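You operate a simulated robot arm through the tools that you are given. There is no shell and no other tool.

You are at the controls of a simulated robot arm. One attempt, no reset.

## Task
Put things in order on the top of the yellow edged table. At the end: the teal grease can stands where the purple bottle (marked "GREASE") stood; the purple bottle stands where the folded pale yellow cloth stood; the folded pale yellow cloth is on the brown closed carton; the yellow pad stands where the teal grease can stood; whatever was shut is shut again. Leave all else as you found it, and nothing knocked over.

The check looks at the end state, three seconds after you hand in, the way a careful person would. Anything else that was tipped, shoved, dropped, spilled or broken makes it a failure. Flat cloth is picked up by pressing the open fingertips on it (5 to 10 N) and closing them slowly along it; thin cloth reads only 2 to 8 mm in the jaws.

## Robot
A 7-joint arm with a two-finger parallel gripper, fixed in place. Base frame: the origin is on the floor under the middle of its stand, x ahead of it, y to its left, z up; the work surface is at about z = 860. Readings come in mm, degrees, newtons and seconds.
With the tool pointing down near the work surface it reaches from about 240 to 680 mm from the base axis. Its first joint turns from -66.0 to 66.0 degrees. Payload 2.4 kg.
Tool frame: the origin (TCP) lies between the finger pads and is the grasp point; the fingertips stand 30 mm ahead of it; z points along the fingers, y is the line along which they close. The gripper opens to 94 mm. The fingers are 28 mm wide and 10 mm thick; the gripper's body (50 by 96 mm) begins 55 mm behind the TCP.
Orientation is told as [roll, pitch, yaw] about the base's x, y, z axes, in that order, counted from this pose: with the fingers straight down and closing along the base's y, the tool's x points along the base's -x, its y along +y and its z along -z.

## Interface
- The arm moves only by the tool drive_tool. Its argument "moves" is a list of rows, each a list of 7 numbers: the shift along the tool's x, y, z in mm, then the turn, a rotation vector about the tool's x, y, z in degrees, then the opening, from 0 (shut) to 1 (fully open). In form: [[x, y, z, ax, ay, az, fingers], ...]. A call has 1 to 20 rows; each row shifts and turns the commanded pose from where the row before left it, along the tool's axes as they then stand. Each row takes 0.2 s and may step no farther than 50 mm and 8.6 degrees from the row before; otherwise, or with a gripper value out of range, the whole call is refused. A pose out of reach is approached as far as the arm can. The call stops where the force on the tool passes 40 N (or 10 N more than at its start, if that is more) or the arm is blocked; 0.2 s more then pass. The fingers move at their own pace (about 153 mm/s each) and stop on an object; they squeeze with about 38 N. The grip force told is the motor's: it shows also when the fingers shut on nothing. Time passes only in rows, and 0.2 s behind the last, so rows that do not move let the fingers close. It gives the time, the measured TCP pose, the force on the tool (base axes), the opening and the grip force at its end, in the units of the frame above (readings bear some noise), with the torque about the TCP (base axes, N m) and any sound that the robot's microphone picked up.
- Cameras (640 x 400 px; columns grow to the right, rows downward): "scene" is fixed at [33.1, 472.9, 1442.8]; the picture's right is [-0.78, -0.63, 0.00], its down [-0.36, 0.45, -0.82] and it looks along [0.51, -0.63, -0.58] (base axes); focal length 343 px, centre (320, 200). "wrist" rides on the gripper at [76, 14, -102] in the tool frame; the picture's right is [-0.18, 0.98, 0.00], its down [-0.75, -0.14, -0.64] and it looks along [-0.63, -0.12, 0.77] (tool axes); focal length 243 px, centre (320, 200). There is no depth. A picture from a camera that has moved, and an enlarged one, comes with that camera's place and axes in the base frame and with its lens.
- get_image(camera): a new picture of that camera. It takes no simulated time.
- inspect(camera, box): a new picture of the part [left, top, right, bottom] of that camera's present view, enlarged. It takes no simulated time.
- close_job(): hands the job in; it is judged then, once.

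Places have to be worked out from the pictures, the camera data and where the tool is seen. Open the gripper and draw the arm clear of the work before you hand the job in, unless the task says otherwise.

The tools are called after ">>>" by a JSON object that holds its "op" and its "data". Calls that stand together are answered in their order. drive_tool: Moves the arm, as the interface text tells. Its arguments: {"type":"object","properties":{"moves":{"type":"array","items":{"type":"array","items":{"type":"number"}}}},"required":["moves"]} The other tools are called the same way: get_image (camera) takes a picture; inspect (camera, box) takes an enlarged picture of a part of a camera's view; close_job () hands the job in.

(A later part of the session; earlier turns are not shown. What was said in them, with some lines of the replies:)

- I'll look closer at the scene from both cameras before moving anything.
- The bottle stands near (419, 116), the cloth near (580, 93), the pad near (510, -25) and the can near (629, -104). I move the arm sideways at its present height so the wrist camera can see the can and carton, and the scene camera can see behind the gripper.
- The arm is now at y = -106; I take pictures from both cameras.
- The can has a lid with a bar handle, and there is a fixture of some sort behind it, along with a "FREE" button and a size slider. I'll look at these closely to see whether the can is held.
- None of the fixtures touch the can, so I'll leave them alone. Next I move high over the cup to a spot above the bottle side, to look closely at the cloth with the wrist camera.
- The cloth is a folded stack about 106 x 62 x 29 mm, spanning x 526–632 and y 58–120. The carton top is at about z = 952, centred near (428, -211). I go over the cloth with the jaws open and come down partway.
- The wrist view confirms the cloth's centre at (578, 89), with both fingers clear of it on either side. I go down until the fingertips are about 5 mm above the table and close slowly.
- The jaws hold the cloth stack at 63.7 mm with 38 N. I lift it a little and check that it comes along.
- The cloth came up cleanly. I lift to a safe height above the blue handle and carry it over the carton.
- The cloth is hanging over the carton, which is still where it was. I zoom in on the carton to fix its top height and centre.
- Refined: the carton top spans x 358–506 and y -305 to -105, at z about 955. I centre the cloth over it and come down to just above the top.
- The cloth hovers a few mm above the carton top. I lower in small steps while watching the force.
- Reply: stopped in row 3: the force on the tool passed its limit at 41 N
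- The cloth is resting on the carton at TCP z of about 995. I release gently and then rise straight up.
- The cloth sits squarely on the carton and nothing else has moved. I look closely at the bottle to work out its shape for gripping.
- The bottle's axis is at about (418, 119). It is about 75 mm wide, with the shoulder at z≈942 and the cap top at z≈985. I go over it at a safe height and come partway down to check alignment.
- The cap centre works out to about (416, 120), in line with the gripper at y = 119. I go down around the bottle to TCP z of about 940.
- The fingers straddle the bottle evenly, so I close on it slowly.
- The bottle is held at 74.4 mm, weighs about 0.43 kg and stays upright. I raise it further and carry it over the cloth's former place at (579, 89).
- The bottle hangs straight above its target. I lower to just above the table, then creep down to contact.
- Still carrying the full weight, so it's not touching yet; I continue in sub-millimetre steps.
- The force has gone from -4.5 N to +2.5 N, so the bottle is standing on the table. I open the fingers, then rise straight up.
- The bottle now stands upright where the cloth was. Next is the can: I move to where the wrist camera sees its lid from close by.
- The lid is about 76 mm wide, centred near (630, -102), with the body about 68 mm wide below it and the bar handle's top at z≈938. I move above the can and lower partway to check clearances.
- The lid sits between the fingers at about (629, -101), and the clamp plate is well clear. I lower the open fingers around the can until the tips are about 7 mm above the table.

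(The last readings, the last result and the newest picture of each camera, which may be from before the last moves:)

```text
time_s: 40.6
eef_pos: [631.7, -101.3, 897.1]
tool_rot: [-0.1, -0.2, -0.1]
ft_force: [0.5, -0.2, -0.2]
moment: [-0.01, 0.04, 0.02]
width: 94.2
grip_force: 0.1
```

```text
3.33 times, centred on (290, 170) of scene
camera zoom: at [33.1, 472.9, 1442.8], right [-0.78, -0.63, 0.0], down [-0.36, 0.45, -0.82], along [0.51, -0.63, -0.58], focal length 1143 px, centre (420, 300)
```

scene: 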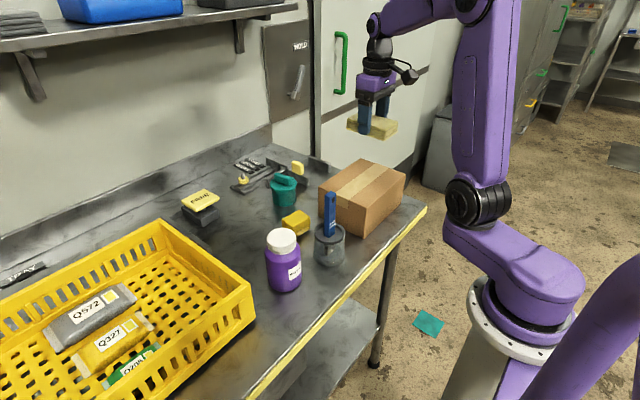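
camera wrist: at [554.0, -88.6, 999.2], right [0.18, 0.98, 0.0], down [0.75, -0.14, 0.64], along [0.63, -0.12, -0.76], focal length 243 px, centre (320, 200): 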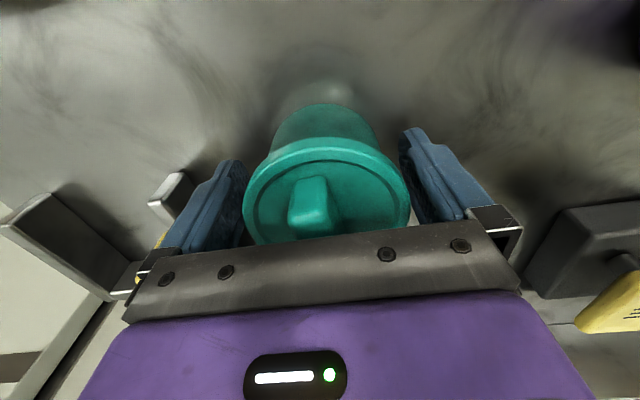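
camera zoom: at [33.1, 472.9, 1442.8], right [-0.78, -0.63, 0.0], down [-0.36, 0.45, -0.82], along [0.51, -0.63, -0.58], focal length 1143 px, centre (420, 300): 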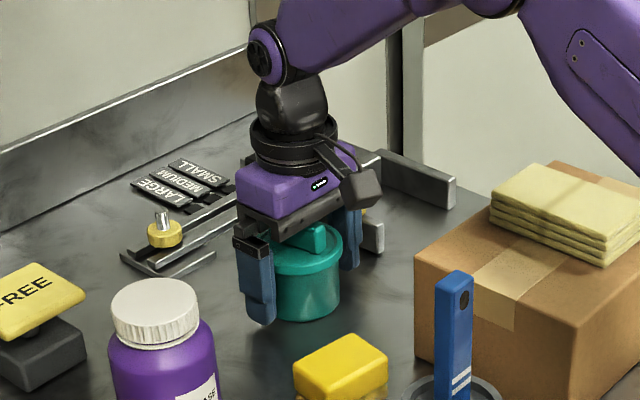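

The fingers straddle the can without contact. I close slowly and read the width to learn whether they touch the lid (about 76) or the body (about 68).

>>> {"op": "drive_tool", "data": {"moves": [[0, 0, 0, 0, 0, 0, 0.95], [0, 0, 0, 0, 0, 0, 0.9], [0, 0, 0, 0, 0, 0, 0.86], [0, 0, 0, 0, 0, 0, 0.82], [0, 0, 0, 0, 0, 0, 0.78], [0, 0, 0, 0, 0, 0, 0.7], [0, 0, 0, 0, 0, 0, 0.5], [0, 0, 0, 0, 0, 0, 0.4]]}}

>>> {"op": "drive_tool", "data": {"moves": [[0, 0, -1, 0, 0, 0, 0.4], [0, 0, -2, 0, 0, 0, 0.4], [0, 0, 0, 0, 0, 0, 0.4], [0, 0, 0, 0, 0, 0, 0.4]]}}

>>> {"op": "inspect", "data": {"camera": "scene", "box": [250, 150, 320, 220]}}

>>> {"op": "get_image", "data": {"camera": "wrist"}}

```text
time_s: 42.4
eef_pos: [630.2, -102.5, 896.8]
tool_rot: [-0.1, -0.1, 0.0]
ft_force: [0.4, 2.6, 2.7]
moment: [-0.01, 0.06, -0.01]
width: 78.5
grip_force: 38.1
```

```text
time_s: 43.4
eef_pos: [631.2, -101.2, 900.3]
tool_rot: [-0.1, -0.1, 0.0]
ft_force: [-0.9, -0.7, -2.5]
moment: [0.0, -0.02, 0.02]
width: 78.4
grip_force: 37.5
```

```text
5.71 times, centred on (285, 185) of scene
camera zoom: at [33.2, 472.9, 1442.8], right [-0.78, -0.63, 0.0], down [-0.36, 0.45, -0.82], along [0.51, -0.63, -0.58], focal length 1959 px, centre (520, 286)
```

zoom: 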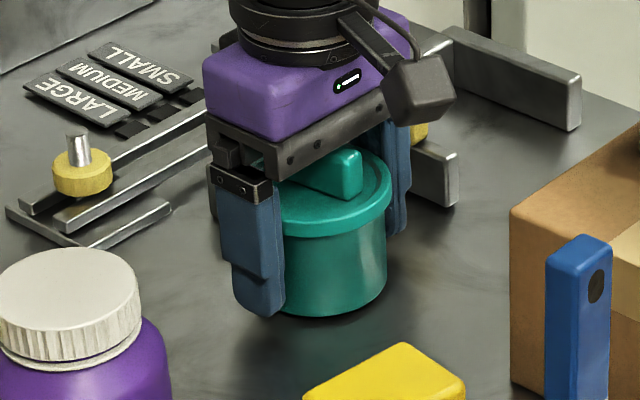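

```text
taken
camera wrist: at [553.8, -88.5, 1002.4], right [0.18, 0.98, 0.0], down [0.75, -0.14, 0.64], along [0.63, -0.12, -0.77], focal length 243 px, centre (320, 200)
```

wrist: 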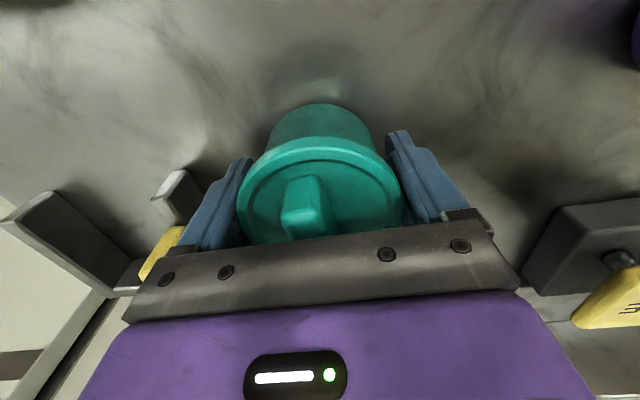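

At 78.4 mm the grip is on the lid rim. The force reads -2.5 N and the can's bottom edge has risen with the lid, so the lid seems to hold. I lift a little more and check that no gap opens.

>>> {"op": "drive_tool", "data": {"moves": [[0, 0, -3, 0, 0, 0, 0.4], [0, 0, -3, 0, 0, 0, 0.4], [0, 0, -3, 0, 0, 0, 0.4], [0, 0, -3, 0, 0, 0, 0.4], [0, 0, 0, 0, 0, 0, 0.4], [0, 0, 0, 0, 0, 0, 0.4]]}}

>>> {"op": "inspect", "data": {"camera": "scene", "box": [250, 150, 320, 220]}}

>>> {"op": "get_image", "data": {"camera": "wrist"}}

```text
time_s: 44.8
eef_pos: [629.6, -103.5, 911.8]
tool_rot: [-0.1, -0.1, -0.1]
ft_force: [-0.2, -0.3, -2.0]
moment: [0.01, 0.01, 0.02]
width: 78.5
grip_force: 38.0
```

```text
5.71 times, centred on (285, 185) of scene
camera zoom: at [33.2, 472.9, 1442.8], right [-0.78, -0.63, 0.0], down [-0.36, 0.45, -0.82], along [0.51, -0.63, -0.58], focal length 1959 px, centre (520, 286)
```

zoom: 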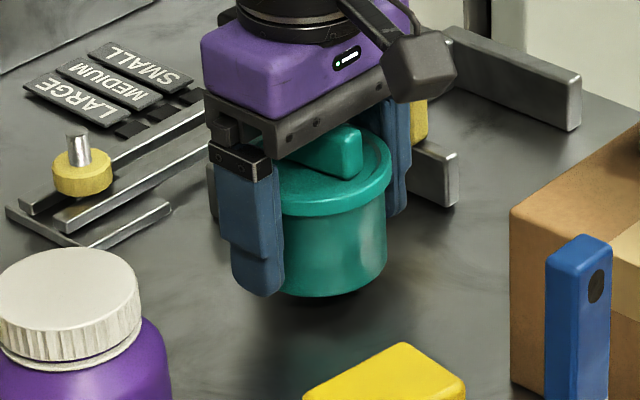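

```text
taken
camera wrist: at [553.5, -88.7, 1014.4], right [0.18, 0.98, 0.0], down [0.75, -0.14, 0.64], along [0.63, -0.12, -0.76], focal length 243 px, centre (320, 200)
```

wrist: 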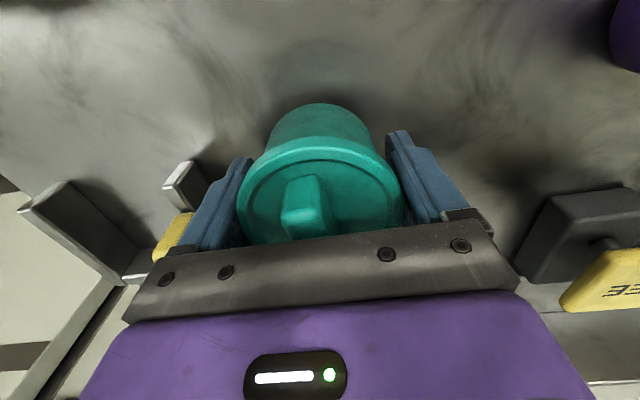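

The whole can rises with its lid seated and weighs about 0.2 kg. I lift it about 60 mm and carry it between the bottle and the handle to the bottle's old place at (417, 120).

>>> {"op": "drive_tool", "data": {"moves": [[0, 0, -15, 0, 0, 0, 0.4], [0, 0, -15, 0, 0, 0, 0.4], [0, 0, -15, 0, 0, 0, 0.4], [0, 0, -15, 0, 0, 0, 0.4], [10, 9, 0, 0, 0, 0, 0.4], [20, 18, 0, 0, 0, 0, 0.4], [20, 19, 0, 0, 0, 0, 0.4], [20, 19, 0, 0, 0, 0, 0.4], [20, 18, 0, 0, 0, 0, 0.4], [19, 18, 0, 0, 0, 0, 0.4], [15, 17, 0, 0, 0, 0, 0.4], [15, 18, 0, 0, 0, 0, 0.4], [15, 18, 0, 0, 0, 0, 0.4], [15, 18, 0, 0, 0, 0, 0.4], [15, 17, 0, 0, 0, 0, 0.4], [15, 17, 0, 0, 0, 0, 0.4], [13, 15, 0, 0, 0, 0, 0.4], [0, 0, 0, 0, 0, 0, 0.4], [0, 0, 0, 0, 0, 0, 0.4]]}}

>>> {"op": "inspect", "data": {"camera": "scene", "box": [200, 130, 400, 310]}}

>>> {"op": "get_image", "data": {"camera": "wrist"}}

```text
time_s: 48.8
eef_pos: [416.9, 119.4, 970.0]
tool_rot: [-0.1, -0.3, 0.0]
ft_force: [-0.4, -0.1, -2.4]
moment: [0.01, -0.02, 0.0]
width: 78.4
grip_force: 38.0
```

```text
2.22 times, centred on (300, 220) of scene
camera zoom: at [33.2, 472.9, 1442.8], right [-0.78, -0.63, 0.0], down [-0.36, 0.45, -0.82], along [0.51, -0.63, -0.58], focal length 762 px, centre (364, 156)
```

zoom: 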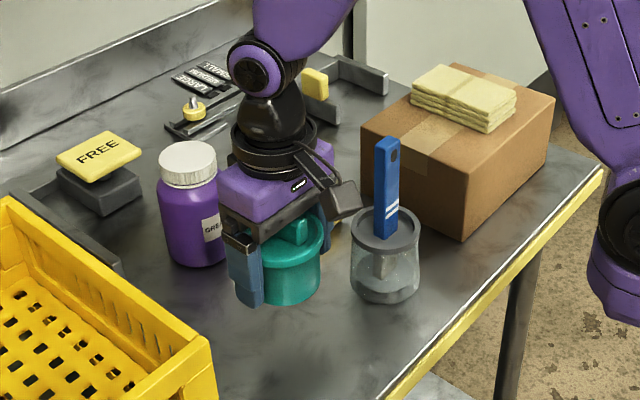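

```text
taken
camera wrist: at [340.0, 132.3, 1072.3], right [0.18, 0.98, 0.0], down [0.75, -0.14, 0.64], along [0.63, -0.12, -0.76], focal length 243 px, centre (320, 200)
```

wrist: 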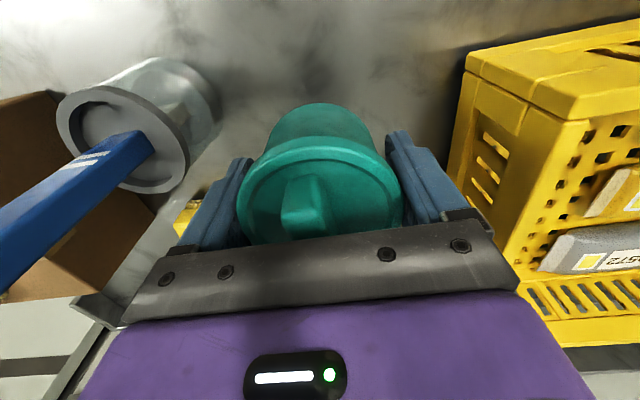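

The can is over the bottle's old spot with its lid still seated. I lower it to just above the table.

>>> {"op": "drive_tool", "data": {"moves": [[0, 0, 20, 0, 0, 0, 0.4], [0, 0, 20, 0, 0, 0, 0.4], [0, 0, 18, 0, 0, 0, 0.4], [0, 0, 10, 0, 0, 0, 0.4], [0, 0, 4, 0, 0, 0, 0.4], [0, 0, 1.5, 0, 0, 0, 0.4], [0, 0, 0, 0, 0, 0, 0.4], [0, 0, 0, 0, 0, 0, 0.4]]}}

>>> {"op": "drive_tool", "data": {"moves": [[0, 0, 0.7, 0, 0, 0, 0.4], [0, 0, 0, 0, 0, 0, 0.4], [0, 0, 0, 0, 0, 0, 0.4]]}}

>>> {"op": "drive_tool", "data": {"moves": [[0, 0, 0.7, 0, 0, 0, 0.4], [0, 0, 0, 0, 0, 0, 0.4], [0, 0, 0, 0, 0, 0, 0.4]]}}

```text
time_s: 50.6
eef_pos: [418.4, 118.4, 896.8]
tool_rot: [-0.1, -0.2, 0.1]
ft_force: [1.1, 0.3, -2.3]
moment: [0.0, -0.03, 0.0]
width: 78.1
grip_force: 38.1
```

```text
time_s: 51.4
eef_pos: [418.0, 118.7, 897.3]
tool_rot: [-0.1, -0.2, 0.2]
ft_force: [-2.6, 1.0, 16.8]
moment: [0.02, 0.07, -0.01]
width: 78.4
grip_force: 38.9
```

```text
time_s: 51.9
eef_pos: [416.8, 118.4, 897.3]
tool_rot: [0.0, -0.3, 0.1]
ft_force: [-4.2, -0.6, 10.8]
moment: [0.0, -0.08, -0.03]
width: 78.3
grip_force: 38.3
stopped in row 2: the force on the tool passed its limit at 42 N (the readings are from after the stop); the commanded pose is now the measured one
```

The can is standing on the table; I open slowly and rise.

>>> {"op": "drive_tool", "data": {"moves": [[0, 0, -0.4, 0, 0, 0, 0.4], [0, 0, 0, 0, 0, 0, 0.8], [0, 0, 0, 0, 0, 0, 0.86], [0, 0, 0, 0, 0, 0, 0.93], [0, 0, 0, 0, 0, 0, 1], [0, 0, 0, 0, 0, 0, 1], [0, 0, -8, 0, 0, 0, 1], [0, 0, -15, 0, 0, 0, 1], [0, 0, -25, 0, 0, 0, 1], [0, 0, -40, 0, 0, 0, 1], [0, 0, -40, 0, 0, 0, 1], [0, 0, -40, 0, 0, 0, 1], [0, 0, 0, 0, 0, 0, 1]]}}

>>> {"op": "inspect", "data": {"camera": "scene", "box": [200, 130, 400, 310]}}

>>> {"op": "get_image", "data": {"camera": "wrist"}}

```text
time_s: 54.7
eef_pos: [417.0, 119.6, 1066.8]
tool_rot: [-0.2, -0.2, 0.2]
ft_force: [-0.1, 0.0, 0.1]
moment: [0.0, -0.02, 0.0]
width: 94.0
grip_force: 0.0
```

```text
2.22 times, centred on (300, 220) of scene
camera zoom: at [33.1, 472.9, 1442.8], right [-0.78, -0.63, 0.0], down [-0.36, 0.45, -0.82], along [0.51, -0.63, -0.58], focal length 762 px, centre (364, 156)
```

zoom: 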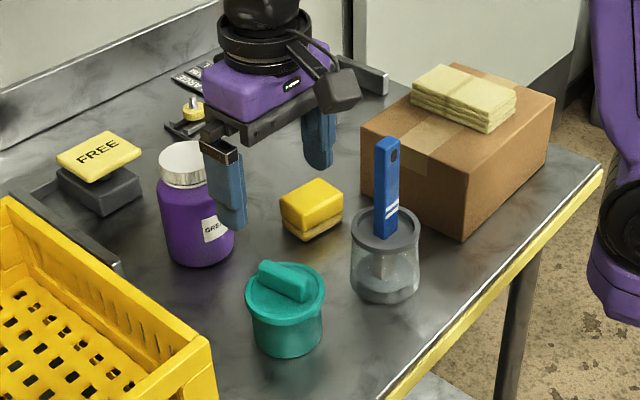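

```text
taken
camera wrist: at [340.3, 132.4, 1168.0], right [0.18, 0.98, 0.0], down [0.75, -0.14, 0.65], along [0.63, -0.12, -0.76], focal length 243 px, centre (320, 200)
```

wrist: 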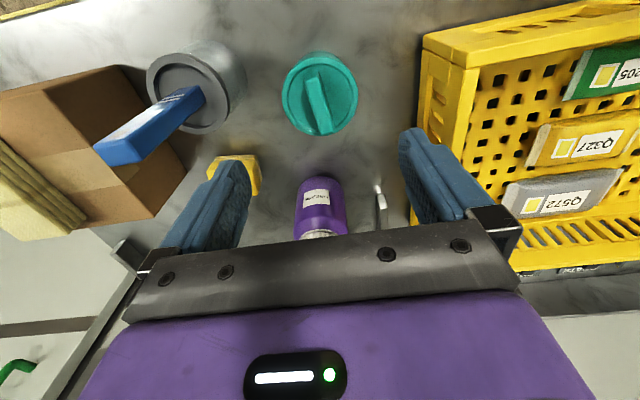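

The can stands where the bottle was, with its lid still on. Now I move above the yellow pad to see its exact placement.

>>> {"op": "drive_tool", "data": {"moves": [[-20, -27, 0, 0, 0, 0, 1], [-20, -28, 0, 0, 0, 0, 1], [-20, -28, 0, 0, 0, 0, 1], [-20, -28, 0, 0, 0, 0, 1], [-17, -26, 0, 0, 0, 0, 1], [0, 0, 0, 0, 0, 0, 1], [0, 0, 0, 0, 0, 0, 1]]}}

>>> {"op": "get_image", "data": {"camera": "wrist"}}

>>> {"op": "inspect", "data": {"camera": "wrist", "box": [240, 40, 420, 160]}}

>>> {"op": "inspect", "data": {"camera": "scene", "box": [260, 190, 330, 250]}}

```text
time_s: 56.3
eef_pos: [513.3, -18.3, 1065.8]
tool_rot: [-0.1, -0.3, 0.0]
ft_force: [0.3, 0.0, 0.7]
moment: [0.03, -0.01, -0.04]
width: 94.2
grip_force: 0.1
```

```text
taken
camera wrist: at [437.0, -4.5, 1168.4], right [0.18, 0.98, 0.0], down [0.75, -0.14, 0.65], along [0.64, -0.12, -0.76], focal length 243 px, centre (320, 200)
```

wrist: 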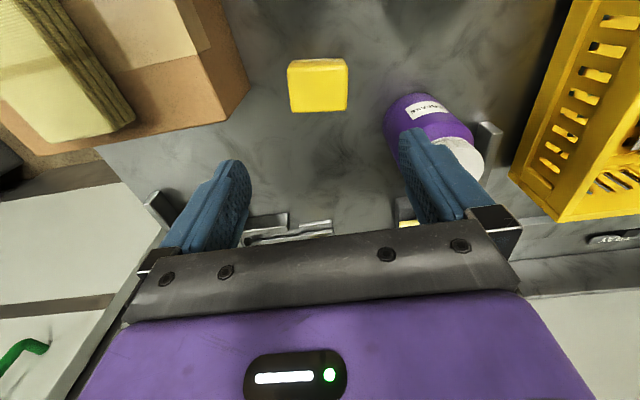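

```text
3.33 times, centred on (330, 100) of wrist
camera zoom: at [437.0, -4.5, 1168.4], right [0.18, 0.98, 0.0], down [0.75, -0.14, 0.65], along [0.64, -0.12, -0.76], focal length 809 px, centre (287, 533)
```

zoom: 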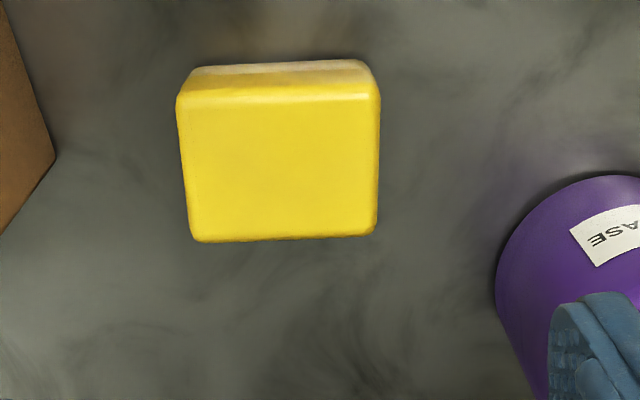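

```text
6.67 times, centred on (295, 220) of scene
camera zoom: at [33.1, 472.9, 1442.8], right [-0.78, -0.63, 0.0], down [-0.36, 0.45, -0.82], along [0.51, -0.63, -0.58], focal length 2286 px, centre (487, 67)
```

zoom: 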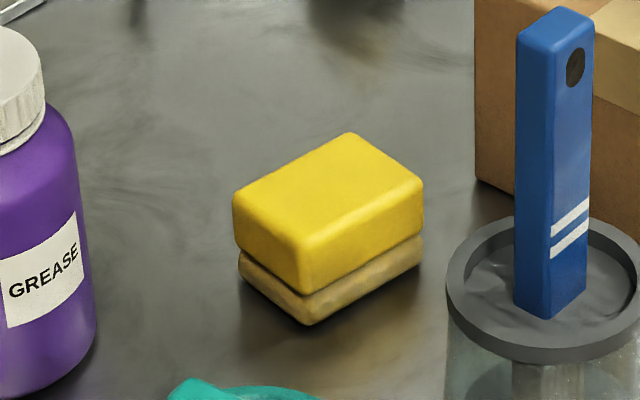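

The pad seems to have a paler layer underneath. I zoom in further to see whether it is one piece or two.

>>> {"op": "inspect", "data": {"camera": "scene", "box": [278, 205, 313, 245]}}

>>> {"op": "inspect", "data": {"camera": "wrist", "box": [280, 50, 360, 120]}}

```text
10.00 times, centred on (296, 225) of scene
camera zoom: at [33.1, 472.9, 1442.8], right [-0.78, -0.63, 0.0], down [-0.36, 0.45, -0.82], along [0.51, -0.63, -0.58], focal length 3428 px, centre (565, -50)
```

zoom: 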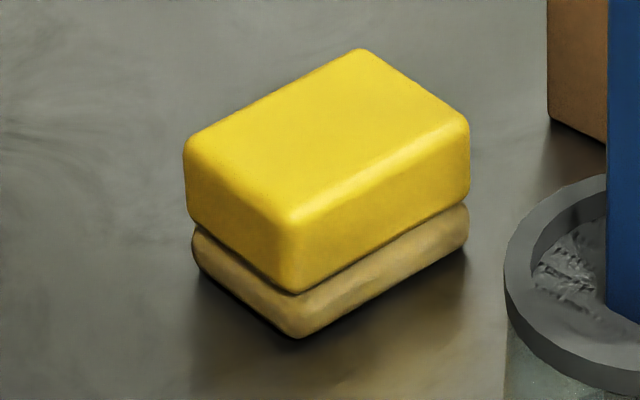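

```text
5.71 times, centred on (320, 85) of wrist
camera zoom: at [437.0, -4.5, 1168.4], right [0.18, 0.98, 0.0], down [0.75, -0.14, 0.65], along [0.64, -0.12, -0.76], focal length 1386 px, centre (320, 857)
```

zoom: 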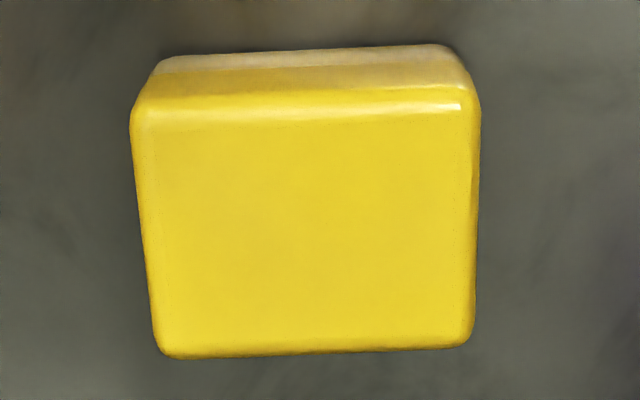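

It looks like one two-layer pad of about 60 x 42 x 40 mm, centred at (514, -20) and turned about -8.4°. I align the gripper to it and grip slightly forward of centre, so the wrist camera keeps clear of the blue handle. I come partway down first.

>>> {"op": "drive_tool", "data": {"moves": [[-7, -3, 0, 0, 0, 0, 1], [0, 0, 0, 0, 0, 4.2, 1], [0, 0, 0, 0, 0, 4.2, 1], [0, 0, 30, 0, 0, 0, 1], [0, 0, 30, 0, 0, 0, 1], [0, 0, 20, 0, 0, 0, 1], [0, 0, 0, 0, 0, 0, 1], [0, 0, 0, 0, 0, 0, 1]]}}

>>> {"op": "get_image", "data": {"camera": "wrist"}}

>>> {"op": "inspect", "data": {"camera": "scene", "box": [250, 130, 370, 250]}}

```text
time_s: 58.1
eef_pos: [519.4, -21.6, 983.9]
tool_rot: [0.1, -0.3, -8.4]
ft_force: [-0.5, -0.8, -0.4]
moment: [0.0, -0.01, -0.01]
width: 93.9
grip_force: 0.0
```

```text
taken
camera wrist: at [445.9, 2.4, 1086.7], right [0.33, 0.95, 0.0], down [0.72, -0.25, 0.65], along [0.61, -0.21, -0.76], focal length 243 px, centre (320, 200)
```

wrist: 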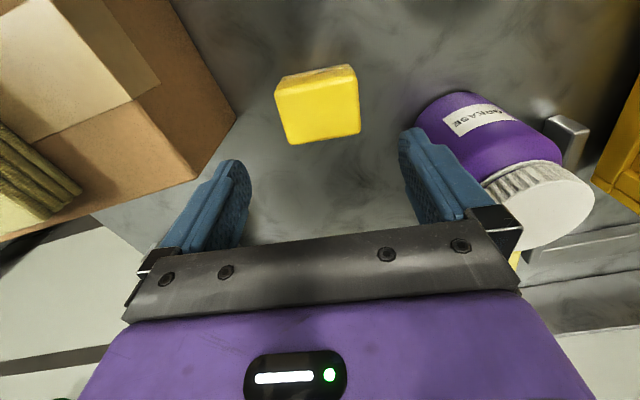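

```text
3.33 times, centred on (310, 190) of scene
camera zoom: at [33.1, 472.9, 1442.8], right [-0.78, -0.63, 0.0], down [-0.36, 0.45, -0.82], along [0.51, -0.63, -0.58], focal length 1143 px, centre (353, 233)
```

zoom: 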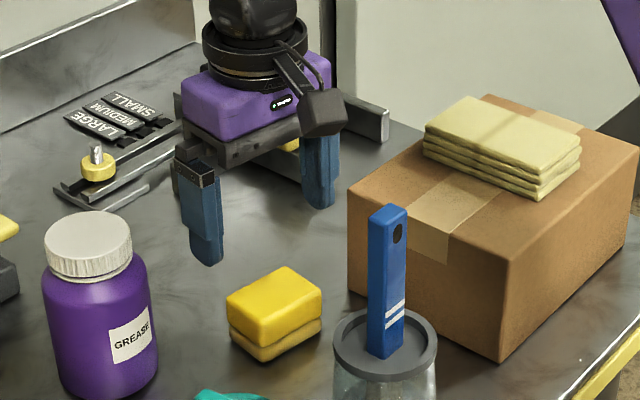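

The gripper is lined up with the pad and there is clear space between its camera and the blue handle. I keep descending in stages.

>>> {"op": "drive_tool", "data": {"moves": [[0, 0, 25, 0, 0, 0, 1], [0, 0, 20, 0, 0, 0, 1], [0, 0, 0, 0, 0, 0, 1], [0, 0, 0, 0, 0, 0, 1]]}}

>>> {"op": "get_image", "data": {"camera": "wrist"}}

>>> {"op": "inspect", "data": {"camera": "scene", "box": [250, 130, 370, 250]}}

```text
time_s: 59.1
eef_pos: [519.1, -19.6, 940.7]
tool_rot: [0.0, -0.3, -8.3]
ft_force: [0.1, -0.5, 0.1]
moment: [0.01, -0.01, -0.01]
width: 93.9
grip_force: 0.0
```

```text
taken
camera wrist: at [445.8, 4.2, 1042.8], right [0.32, 0.95, 0.0], down [0.72, -0.25, 0.65], along [0.61, -0.21, -0.76], focal length 243 px, centre (320, 200)
```

wrist: 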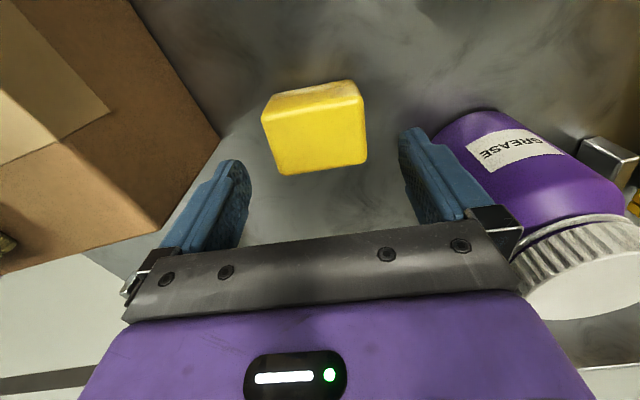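

```text
3.33 times, centred on (310, 190) of scene
camera zoom: at [33.1, 472.9, 1442.8], right [-0.78, -0.63, 0.0], down [-0.36, 0.45, -0.82], along [0.51, -0.63, -0.58], focal length 1143 px, centre (353, 233)
```

zoom: 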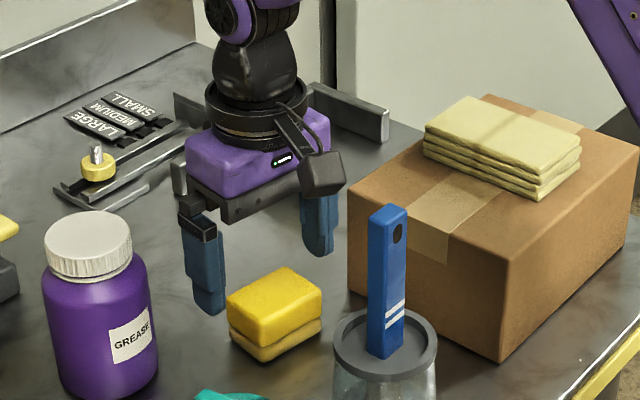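

There is still clear space around the pad, the bottle and the handle. I go down the last 44 mm and stop with the fingertips about 7 mm above the table.

>>> {"op": "drive_tool", "data": {"moves": [[0, 0, 15, 0, 0, 0, 1], [0, 0, 15, 0, 0, 0, 1], [0, 0, 10, 0, 0, 0, 1], [0, 0, 4, 0, 0, 0, 1], [0, 0, 0, 0, 0, 0, 1], [0, 0, 0, 0, 0, 0, 0.9], [0, 0, 0, 0, 0, 0, 0.8], [0, 0, 0, 0, 0, 0, 0.72], [0, 0, 0, 0, 0, 0, 0.66], [0, 0, 0, 0, 0, 0, 0.6], [0, 0, 0, 0, 0, 0, 0.5], [0, 0, 0, 0, 0, 0, 0.4]]}}

>>> {"op": "get_image", "data": {"camera": "wrist"}}

>>> {"op": "inspect", "data": {"camera": "scene", "box": [250, 130, 370, 250]}}

```text
time_s: 61.7
eef_pos: [521.4, -20.3, 896.0]
tool_rot: [0.1, -0.3, -8.4]
ft_force: [0.0, -0.2, -0.1]
moment: [-0.01, 0.0, -0.02]
width: 65.3
grip_force: 38.0
```

```text
taken
camera wrist: at [447.3, 3.7, 998.5], right [0.32, 0.95, 0.0], down [0.72, -0.25, 0.65], along [0.61, -0.21, -0.76], focal length 243 px, centre (320, 200)
```

wrist: 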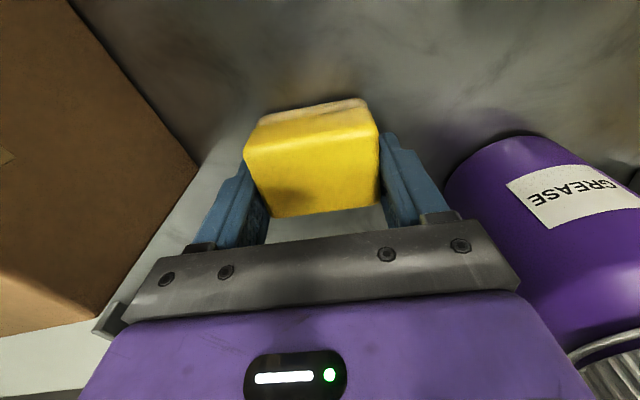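

```text
3.33 times, centred on (310, 190) of scene
camera zoom: at [33.1, 472.9, 1442.8], right [-0.78, -0.63, 0.0], down [-0.36, 0.45, -0.82], along [0.51, -0.63, -0.58], focal length 1143 px, centre (353, 233)
```

zoom: 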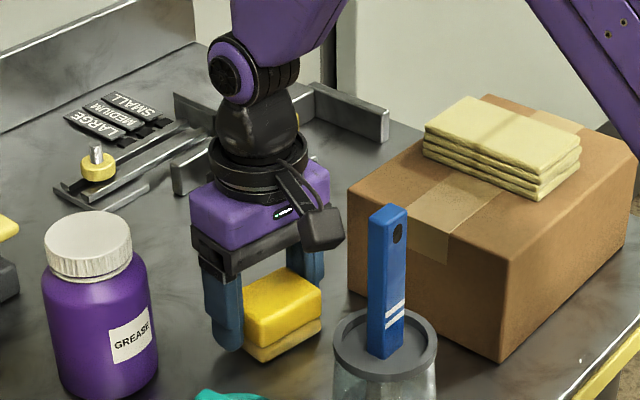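

The pad is held at 65.3 mm. I lift it a little to see whether the lower layer comes with it.

>>> {"op": "drive_tool", "data": {"moves": [[0, 0, -3, 0, 0, 0, 0.4], [0, 0, -6, 0, 0, 0, 0.4], [0, 0, -8, 0, 0, 0, 0.4], [0, 0, -8, 0, 0, 0, 0.4], [0, 0, 0, 0, 0, 0, 0.4]]}}

>>> {"op": "get_image", "data": {"camera": "wrist"}}

>>> {"op": "inspect", "data": {"camera": "scene", "box": [250, 130, 370, 250]}}

```text
time_s: 62.9
eef_pos: [523.3, -20.8, 920.3]
tool_rot: [0.0, -0.4, -8.3]
ft_force: [0.7, 0.2, -0.2]
moment: [-0.02, 0.02, 0.01]
width: 65.3
grip_force: 37.7
```

```text
taken
camera wrist: at [447.6, 3.1, 1024.0], right [0.32, 0.95, 0.0], down [0.72, -0.25, 0.65], along [0.61, -0.21, -0.76], focal length 243 px, centre (320, 200)
```

wrist: 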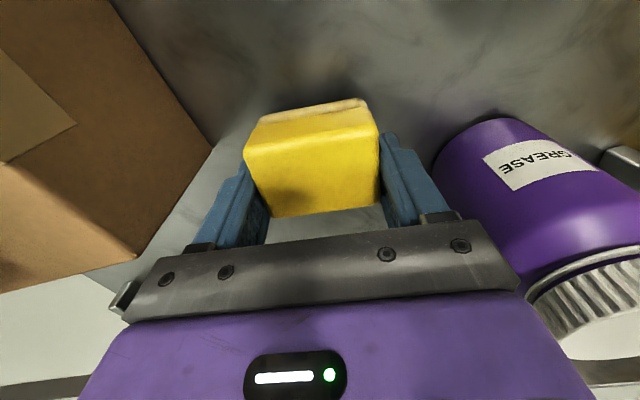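

```text
3.33 times, centred on (310, 190) of scene
camera zoom: at [33.1, 472.9, 1442.8], right [-0.78, -0.63, 0.0], down [-0.36, 0.45, -0.82], along [0.51, -0.63, -0.58], focal length 1143 px, centre (353, 233)
```

zoom: 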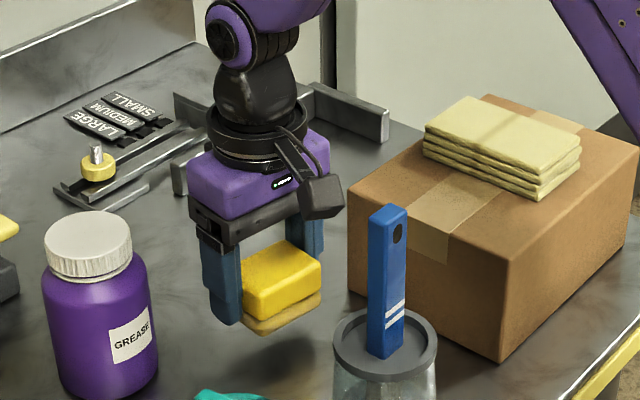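

Both layers rise together, so it is one pad. I lift it further and carry it to the can's former place, putting the pad's centre at (629.5, -101.5).

>>> {"op": "drive_tool", "data": {"moves": [[0, 0, -15, 0, 0, 0, 0.4], [0, 0, -15, 0, 0, 0, 0.4], [-12, -6, 0, 0, 0, 0, 0.4], [-22, -11, 0, 0, 0, 0, 0.4], [-25, -12.5, 0, 0, 0, 0, 0.4], [-25, -12.5, 0, 0, 0, 0, 0.4], [-22, -11, 0, 0, 0, 0, 0.4], [-20.1, -10.2, 0, 0, 0, 0, 0.4], [0, 0, 0, 0, 0, 0, 0.4], [0, 0, 0, 0, 0, 0, 0.4]]}}

>>> {"op": "get_image", "data": {"camera": "wrist"}}

>>> {"op": "inspect", "data": {"camera": "scene", "box": [220, 120, 360, 240]}}

```text
time_s: 65.1
eef_pos: [638.2, -102.9, 950.7]
tool_rot: [0.0, -0.3, -8.3]
ft_force: [-0.2, 0.0, -0.2]
moment: [-0.03, 0.02, 0.03]
width: 65.3
grip_force: 38.3
```

```text
taken
camera wrist: at [563.6, -77.3, 1054.4], right [0.32, 0.95, 0.0], down [0.72, -0.25, 0.65], along [0.61, -0.21, -0.76], focal length 243 px, centre (320, 200)
```

wrist: 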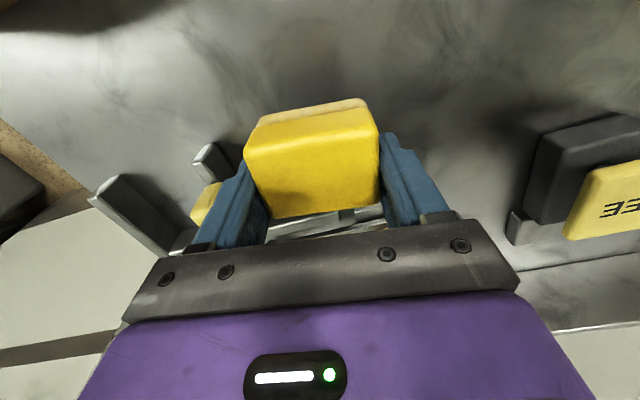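

```text
3.33 times, centred on (290, 180) of scene
camera zoom: at [33.2, 472.9, 1442.8], right [-0.78, -0.63, 0.0], down [-0.36, 0.45, -0.82], along [0.51, -0.63, -0.58], focal length 1143 px, centre (420, 267)
```

zoom: 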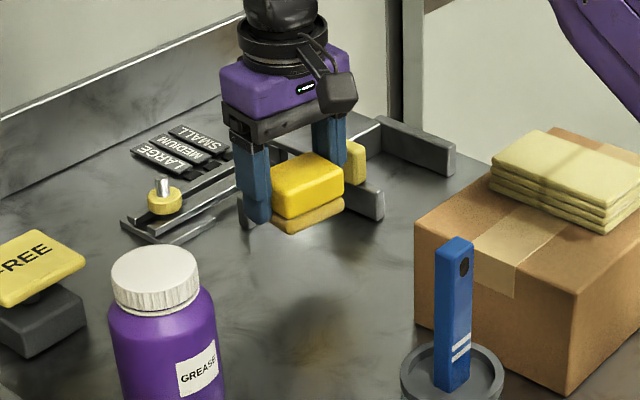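

The pad's centre works out at (628, -101), right over the target. I lower it to just above the table, then creep to contact.

>>> {"op": "drive_tool", "data": {"moves": [[0, 0, 20, 0, 0, 0, 0.4], [0, 0, 18, 0, 0, 0, 0.4], [0, 0, 10, 0, 0, 0, 0.4], [0, 0, 4, 0, 0, 0, 0.4], [0, 0, 1, 0, 0, 0, 0.4], [0, 0, 0, 0, 0, 0, 0.4], [0, 0, 0, 0, 0, 0, 0.4]]}}

>>> {"op": "drive_tool", "data": {"moves": [[0, 0, 0.7, 0, 0, 0, 0.4], [0, 0, 0, 0, 0, 0, 0.4], [0, 0, 0, 0, 0, 0, 0.4]]}}

```text
time_s: 66.7
eef_pos: [638.7, -100.1, 900.2]
tool_rot: [-0.1, -0.4, -8.4]
ft_force: [0.0, 0.5, 0.1]
moment: [0.01, -0.02, 0.01]
width: 65.1
grip_force: 38.0
```

```text
time_s: 67.5
eef_pos: [638.3, -102.4, 898.8]
tool_rot: [0.0, -0.3, -8.3]
ft_force: [0.1, 0.4, -0.2]
moment: [0.01, -0.02, -0.02]
width: 65.4
grip_force: 37.9
```

No contact yet, so I continue in small steps.

>>> {"op": "drive_tool", "data": {"moves": [[0, 0, 0.7, 0, 0, 0, 0.4], [0, 0, 0, 0, 0, 0, 0.4], [0, 0, 0, 0, 0, 0, 0.4]]}}

>>> {"op": "drive_tool", "data": {"moves": [[0, 0, 0.5, 0, 0, 0, 0.4], [0, 0, 0, 0, 0, 0, 0.4], [0, 0, 0, 0, 0, 0, 0.4]]}}

```text
time_s: 68.3
eef_pos: [638.3, -100.9, 897.4]
tool_rot: [0.0, -0.3, -8.3]
ft_force: [-0.5, -0.1, -0.5]
moment: [0.04, -0.02, -0.03]
width: 65.3
grip_force: 38.4
```

```text
time_s: 69.1
eef_pos: [637.7, -101.2, 897.1]
tool_rot: [0.0, -0.3, -8.5]
ft_force: [-0.6, -0.1, 0.4]
moment: [0.04, -0.03, 0.0]
width: 65.4
grip_force: 37.8
```

>>> {"op": "drive_tool", "data": {"moves": [[0, 0, 0.5, 0, 0, 0, 0.4], [0, 0, 0, 0, 0, 0, 0.4], [0, 0, 0, 0, 0, 0, 0.4]]}}

>>> {"op": "inspect", "data": {"camera": "scene", "box": [250, 150, 330, 220]}}

```text
time_s: 69.9
eef_pos: [637.5, -101.9, 897.1]
tool_rot: [0.0, -0.4, -8.3]
ft_force: [0.4, 0.3, -0.2]
moment: [0.02, 0.02, 0.02]
width: 65.6
grip_force: 38.5
```

```text
5.71 times, centred on (290, 185) of scene
camera zoom: at [33.1, 472.9, 1442.8], right [-0.78, -0.63, 0.0], down [-0.36, 0.45, -0.82], along [0.51, -0.63, -0.58], focal length 1959 px, centre (491, 286)
```

zoom: 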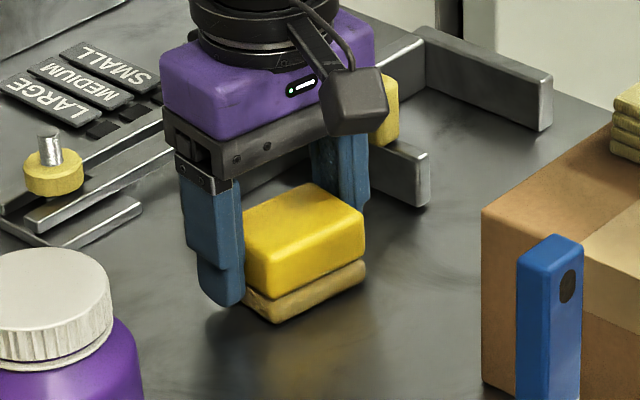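

Still no clear contact force; I keep inching down.

>>> {"op": "drive_tool", "data": {"moves": [[0, 0, 0.4, 0, 0, 0, 0.4], [0, 0, 0, 0, 0, 0, 0.4], [0, 0, 0, 0, 0, 0, 0.4]]}}

>>> {"op": "drive_tool", "data": {"moves": [[0, 0, 0.4, 0, 0, 0, 0.4], [0, 0, 0, 0, 0, 0, 0.4], [0, 0, 0, 0, 0, 0, 0.4]]}}

```text
time_s: 70.7
eef_pos: [637.7, -101.2, 896.3]
tool_rot: [0.1, -0.3, -8.4]
ft_force: [0.9, -0.7, 0.8]
moment: [-0.02, 0.0, -0.03]
width: 65.5
grip_force: 38.4
```

```text
time_s: 71.5
eef_pos: [637.1, -101.7, 895.7]
tool_rot: [-0.1, -0.2, -8.3]
ft_force: [-0.7, 0.6, 2.2]
moment: [0.04, 0.03, 0.0]
width: 65.2
grip_force: 38.3
```

Contact now shows at about 2 N, so the pad is resting on the table. I open the fingers slowly and rise straight up.

>>> {"op": "drive_tool", "data": {"moves": [[0, 0, 0, 0, 0, 0, 0.66], [0, 0, 0, 0, 0, 0, 0.72], [0, 0, 0, 0, 0, 0, 0.8], [0, 0, 0, 0, 0, 0, 0.9], [0, 0, 0, 0, 0, 0, 0.95], [0, 0, -8, 0, 0, 0, 0.95], [0, 0, -15, 0, 0, 0, 0.95], [0, 0, -25, 0, 0, 0, 1], [0, 0, -40, 0, 0, 0, 1], [0, 0, -40, 0, 0, 0, 1], [0, 0, -40, 0, 0, 0, 1], [0, 0, 0, 0, 0, 0, 1]]}}

>>> {"op": "get_image", "data": {"camera": "wrist"}}

>>> {"op": "get_image", "data": {"camera": "scene"}}

```text
time_s: 74.1
eef_pos: [636.0, -100.0, 1065.2]
tool_rot: [0.0, -0.3, -8.4]
ft_force: [-0.1, 0.2, 0.5]
moment: [-0.02, -0.02, 0.03]
width: 93.8
grip_force: 0.1
```

```text
taken
camera wrist: at [562.2, -76.0, 1167.0], right [0.33, 0.95, 0.0], down [0.72, -0.25, 0.65], along [0.61, -0.21, -0.76], focal length 243 px, centre (320, 200)
```

wrist: 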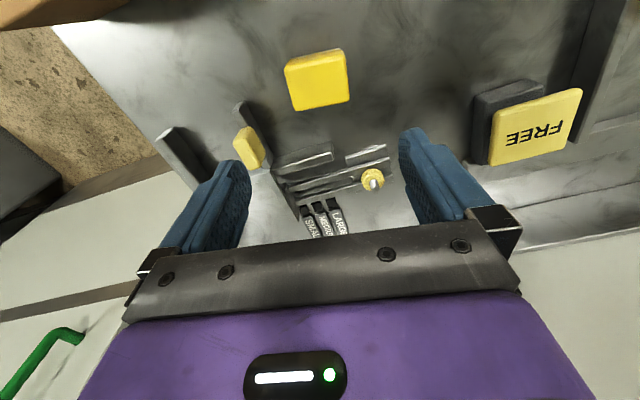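

```text
taken
```

scene: 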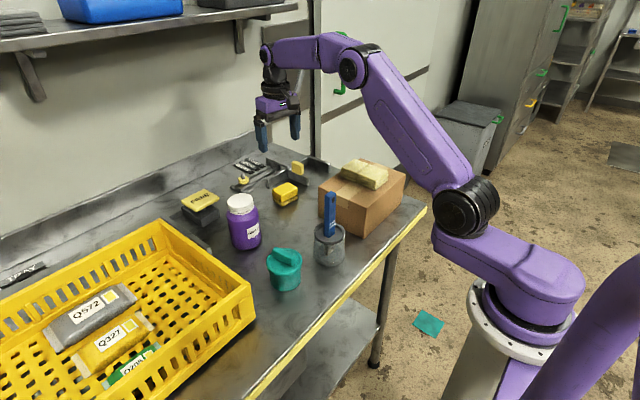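

Everything is standing. I check the final places closely: the pad, the can's lid and the bottle.

>>> {"op": "inspect", "data": {"camera": "scene", "box": [220, 150, 340, 300]}}

>>> {"op": "inspect", "data": {"camera": "scene", "box": [255, 165, 315, 220]}}

>>> {"op": "inspect", "data": {"camera": "scene", "box": [255, 235, 315, 300]}}

>>> {"op": "inspect", "data": {"camera": "scene", "box": [300, 150, 420, 280]}}

```text
2.67 times, centred on (280, 225) of scene
camera zoom: at [33.1, 472.9, 1442.8], right [-0.78, -0.63, 0.0], down [-0.36, 0.45, -0.82], along [0.51, -0.63, -0.58], focal length 914 px, centre (427, 133)
```

zoom: 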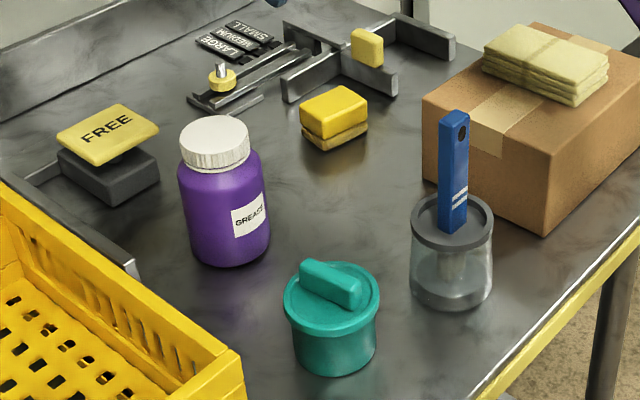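

```text
7.27 times, centred on (285, 192) of scene
camera zoom: at [33.1, 472.9, 1442.8], right [-0.78, -0.63, 0.0], down [-0.36, 0.45, -0.82], along [0.51, -0.63, -0.58], focal length 2493 px, centre (574, 254)
```

zoom: 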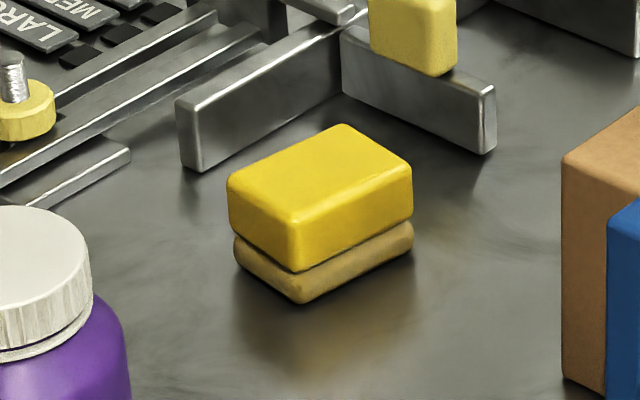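

```text
6.15 times, centred on (285, 268) of scene
camera zoom: at [33.1, 472.9, 1442.8], right [-0.78, -0.63, 0.0], down [-0.36, 0.45, -0.82], along [0.51, -0.63, -0.58], focal length 2110 px, centre (535, -215)
```

zoom: 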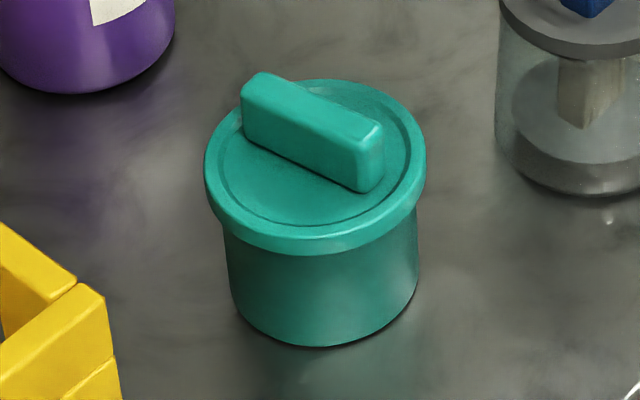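

```text
3.08 times, centred on (360, 215) of scene
camera zoom: at [33.1, 472.9, 1442.8], right [-0.78, -0.63, 0.0], down [-0.36, 0.45, -0.82], along [0.51, -0.63, -0.58], focal length 1055 px, centre (197, 154)
```

zoom: 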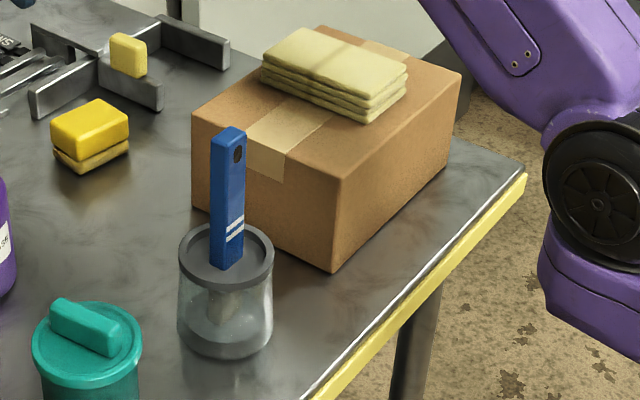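

All four items are where they belong: the can's lid is seated, the cloth is on the carton, and the handle cup, carton and fixtures have not moved. I raise the arm and draw it back to its starting pose with the gripper open.

>>> {"op": "drive_tool", "data": {"moves": [[0, 0, -40, 0, 0, 0, 1], [0, 0, -40, 0, 0, 0, 1], [0, 0, -30, 0, 0, 0, 1], [0, 0, 0, 0, 0, -4.2, 1], [0, 0, 0, 0, 0, -4.2, 1], [35, 29, 0, 0, 0, 0, 1], [35, 29, 0, 0, 0, 0, 1], [35, 29, 0, 0, 0, 0, 1], [35, 29, 0, 0, 0, 0, 1], [36, 29, 0, 0, 0, 0, 1], [36, 29, 0, 0, 0, 0, 1], [36, 29, 0, 0, 0, 0, 1], [36, 30, 0, 0, 0, 0, 1], [0, 0, 0, 0, 0, 0, 1], [0, 0, 0, 0, 0, 0, 1]]}}

>>> {"op": "get_image", "data": {"camera": "scene"}}

>>> {"op": "get_image", "data": {"camera": "wrist"}}

```text
time_s: 77.3
eef_pos: [348.5, 130.3, 1170.3]
tool_rot: [-0.1, -0.2, 0.0]
ft_force: [-1.0, -0.5, -0.1]
moment: [0.01, -0.01, -0.02]
width: 94.2
grip_force: 0.0
out of reach, approached as far as the arm can: row 3
```

```text
taken
```

scene: 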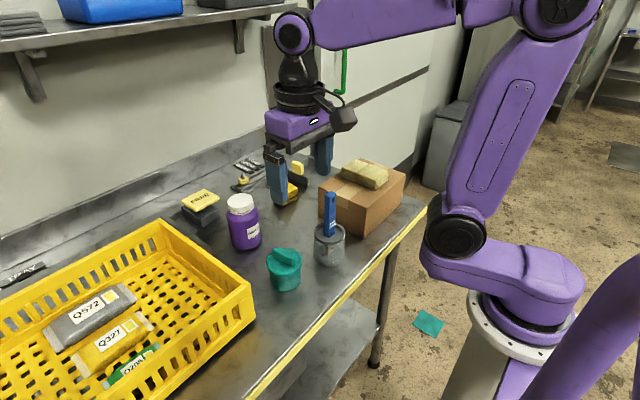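

```text
taken
camera wrist: at [271.0, 144.5, 1272.1], right [0.18, 0.98, 0.0], down [0.75, -0.14, 0.65], along [0.64, -0.12, -0.76], focal length 243 px, centre (320, 200)
```

wrist: 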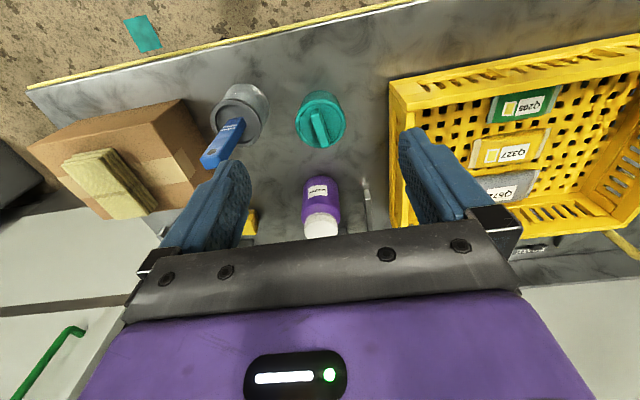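

The arm is clear with the gripper open. The cloth is on the carton, the bottle is at the cloth's old place, the shut can is at the bottle's old place and the pad is at the can's old place. Nothing else has been disturbed, so I hand the job in.

>>> {"op": "close_job", "data": {}}

```text
The job is handed in.
```

I finished the job and handed it in. All four items are in their new places and nothing was knocked over. The check's verdict hasn't come back to me.

| Item | Where it is now | How close |
|---|---|---|
| Teal grease can | Where the purple bottle stood | Within about 2 mm |
| Purple bottle | Where the cloth stood | Within about 2 mm |
| Pale yellow cloth | Near the middle of the carton's top | Lies flat |
| Yellow pad | Where the teal can stood | Within about 5 mm; keeps its original slight turn |

- **Lid:** I carried the can by its lid rim. The lid stayed on and looks fully seated in the final pictures.
- **Pressed harder than planned:** the arm hit its 40 N limit twice, once setting the cloth on the carton and once setting down the can. The pictures show no damage, and neither the carton nor the can had shifted.
- **Everything else:** I didn't touch the other things on the table, including the cup with the blue handle, the crate and the clamp. The teal piece on the floor was there from the start.

The gripper is open, and the arm is back at its starting position, clear of the table.
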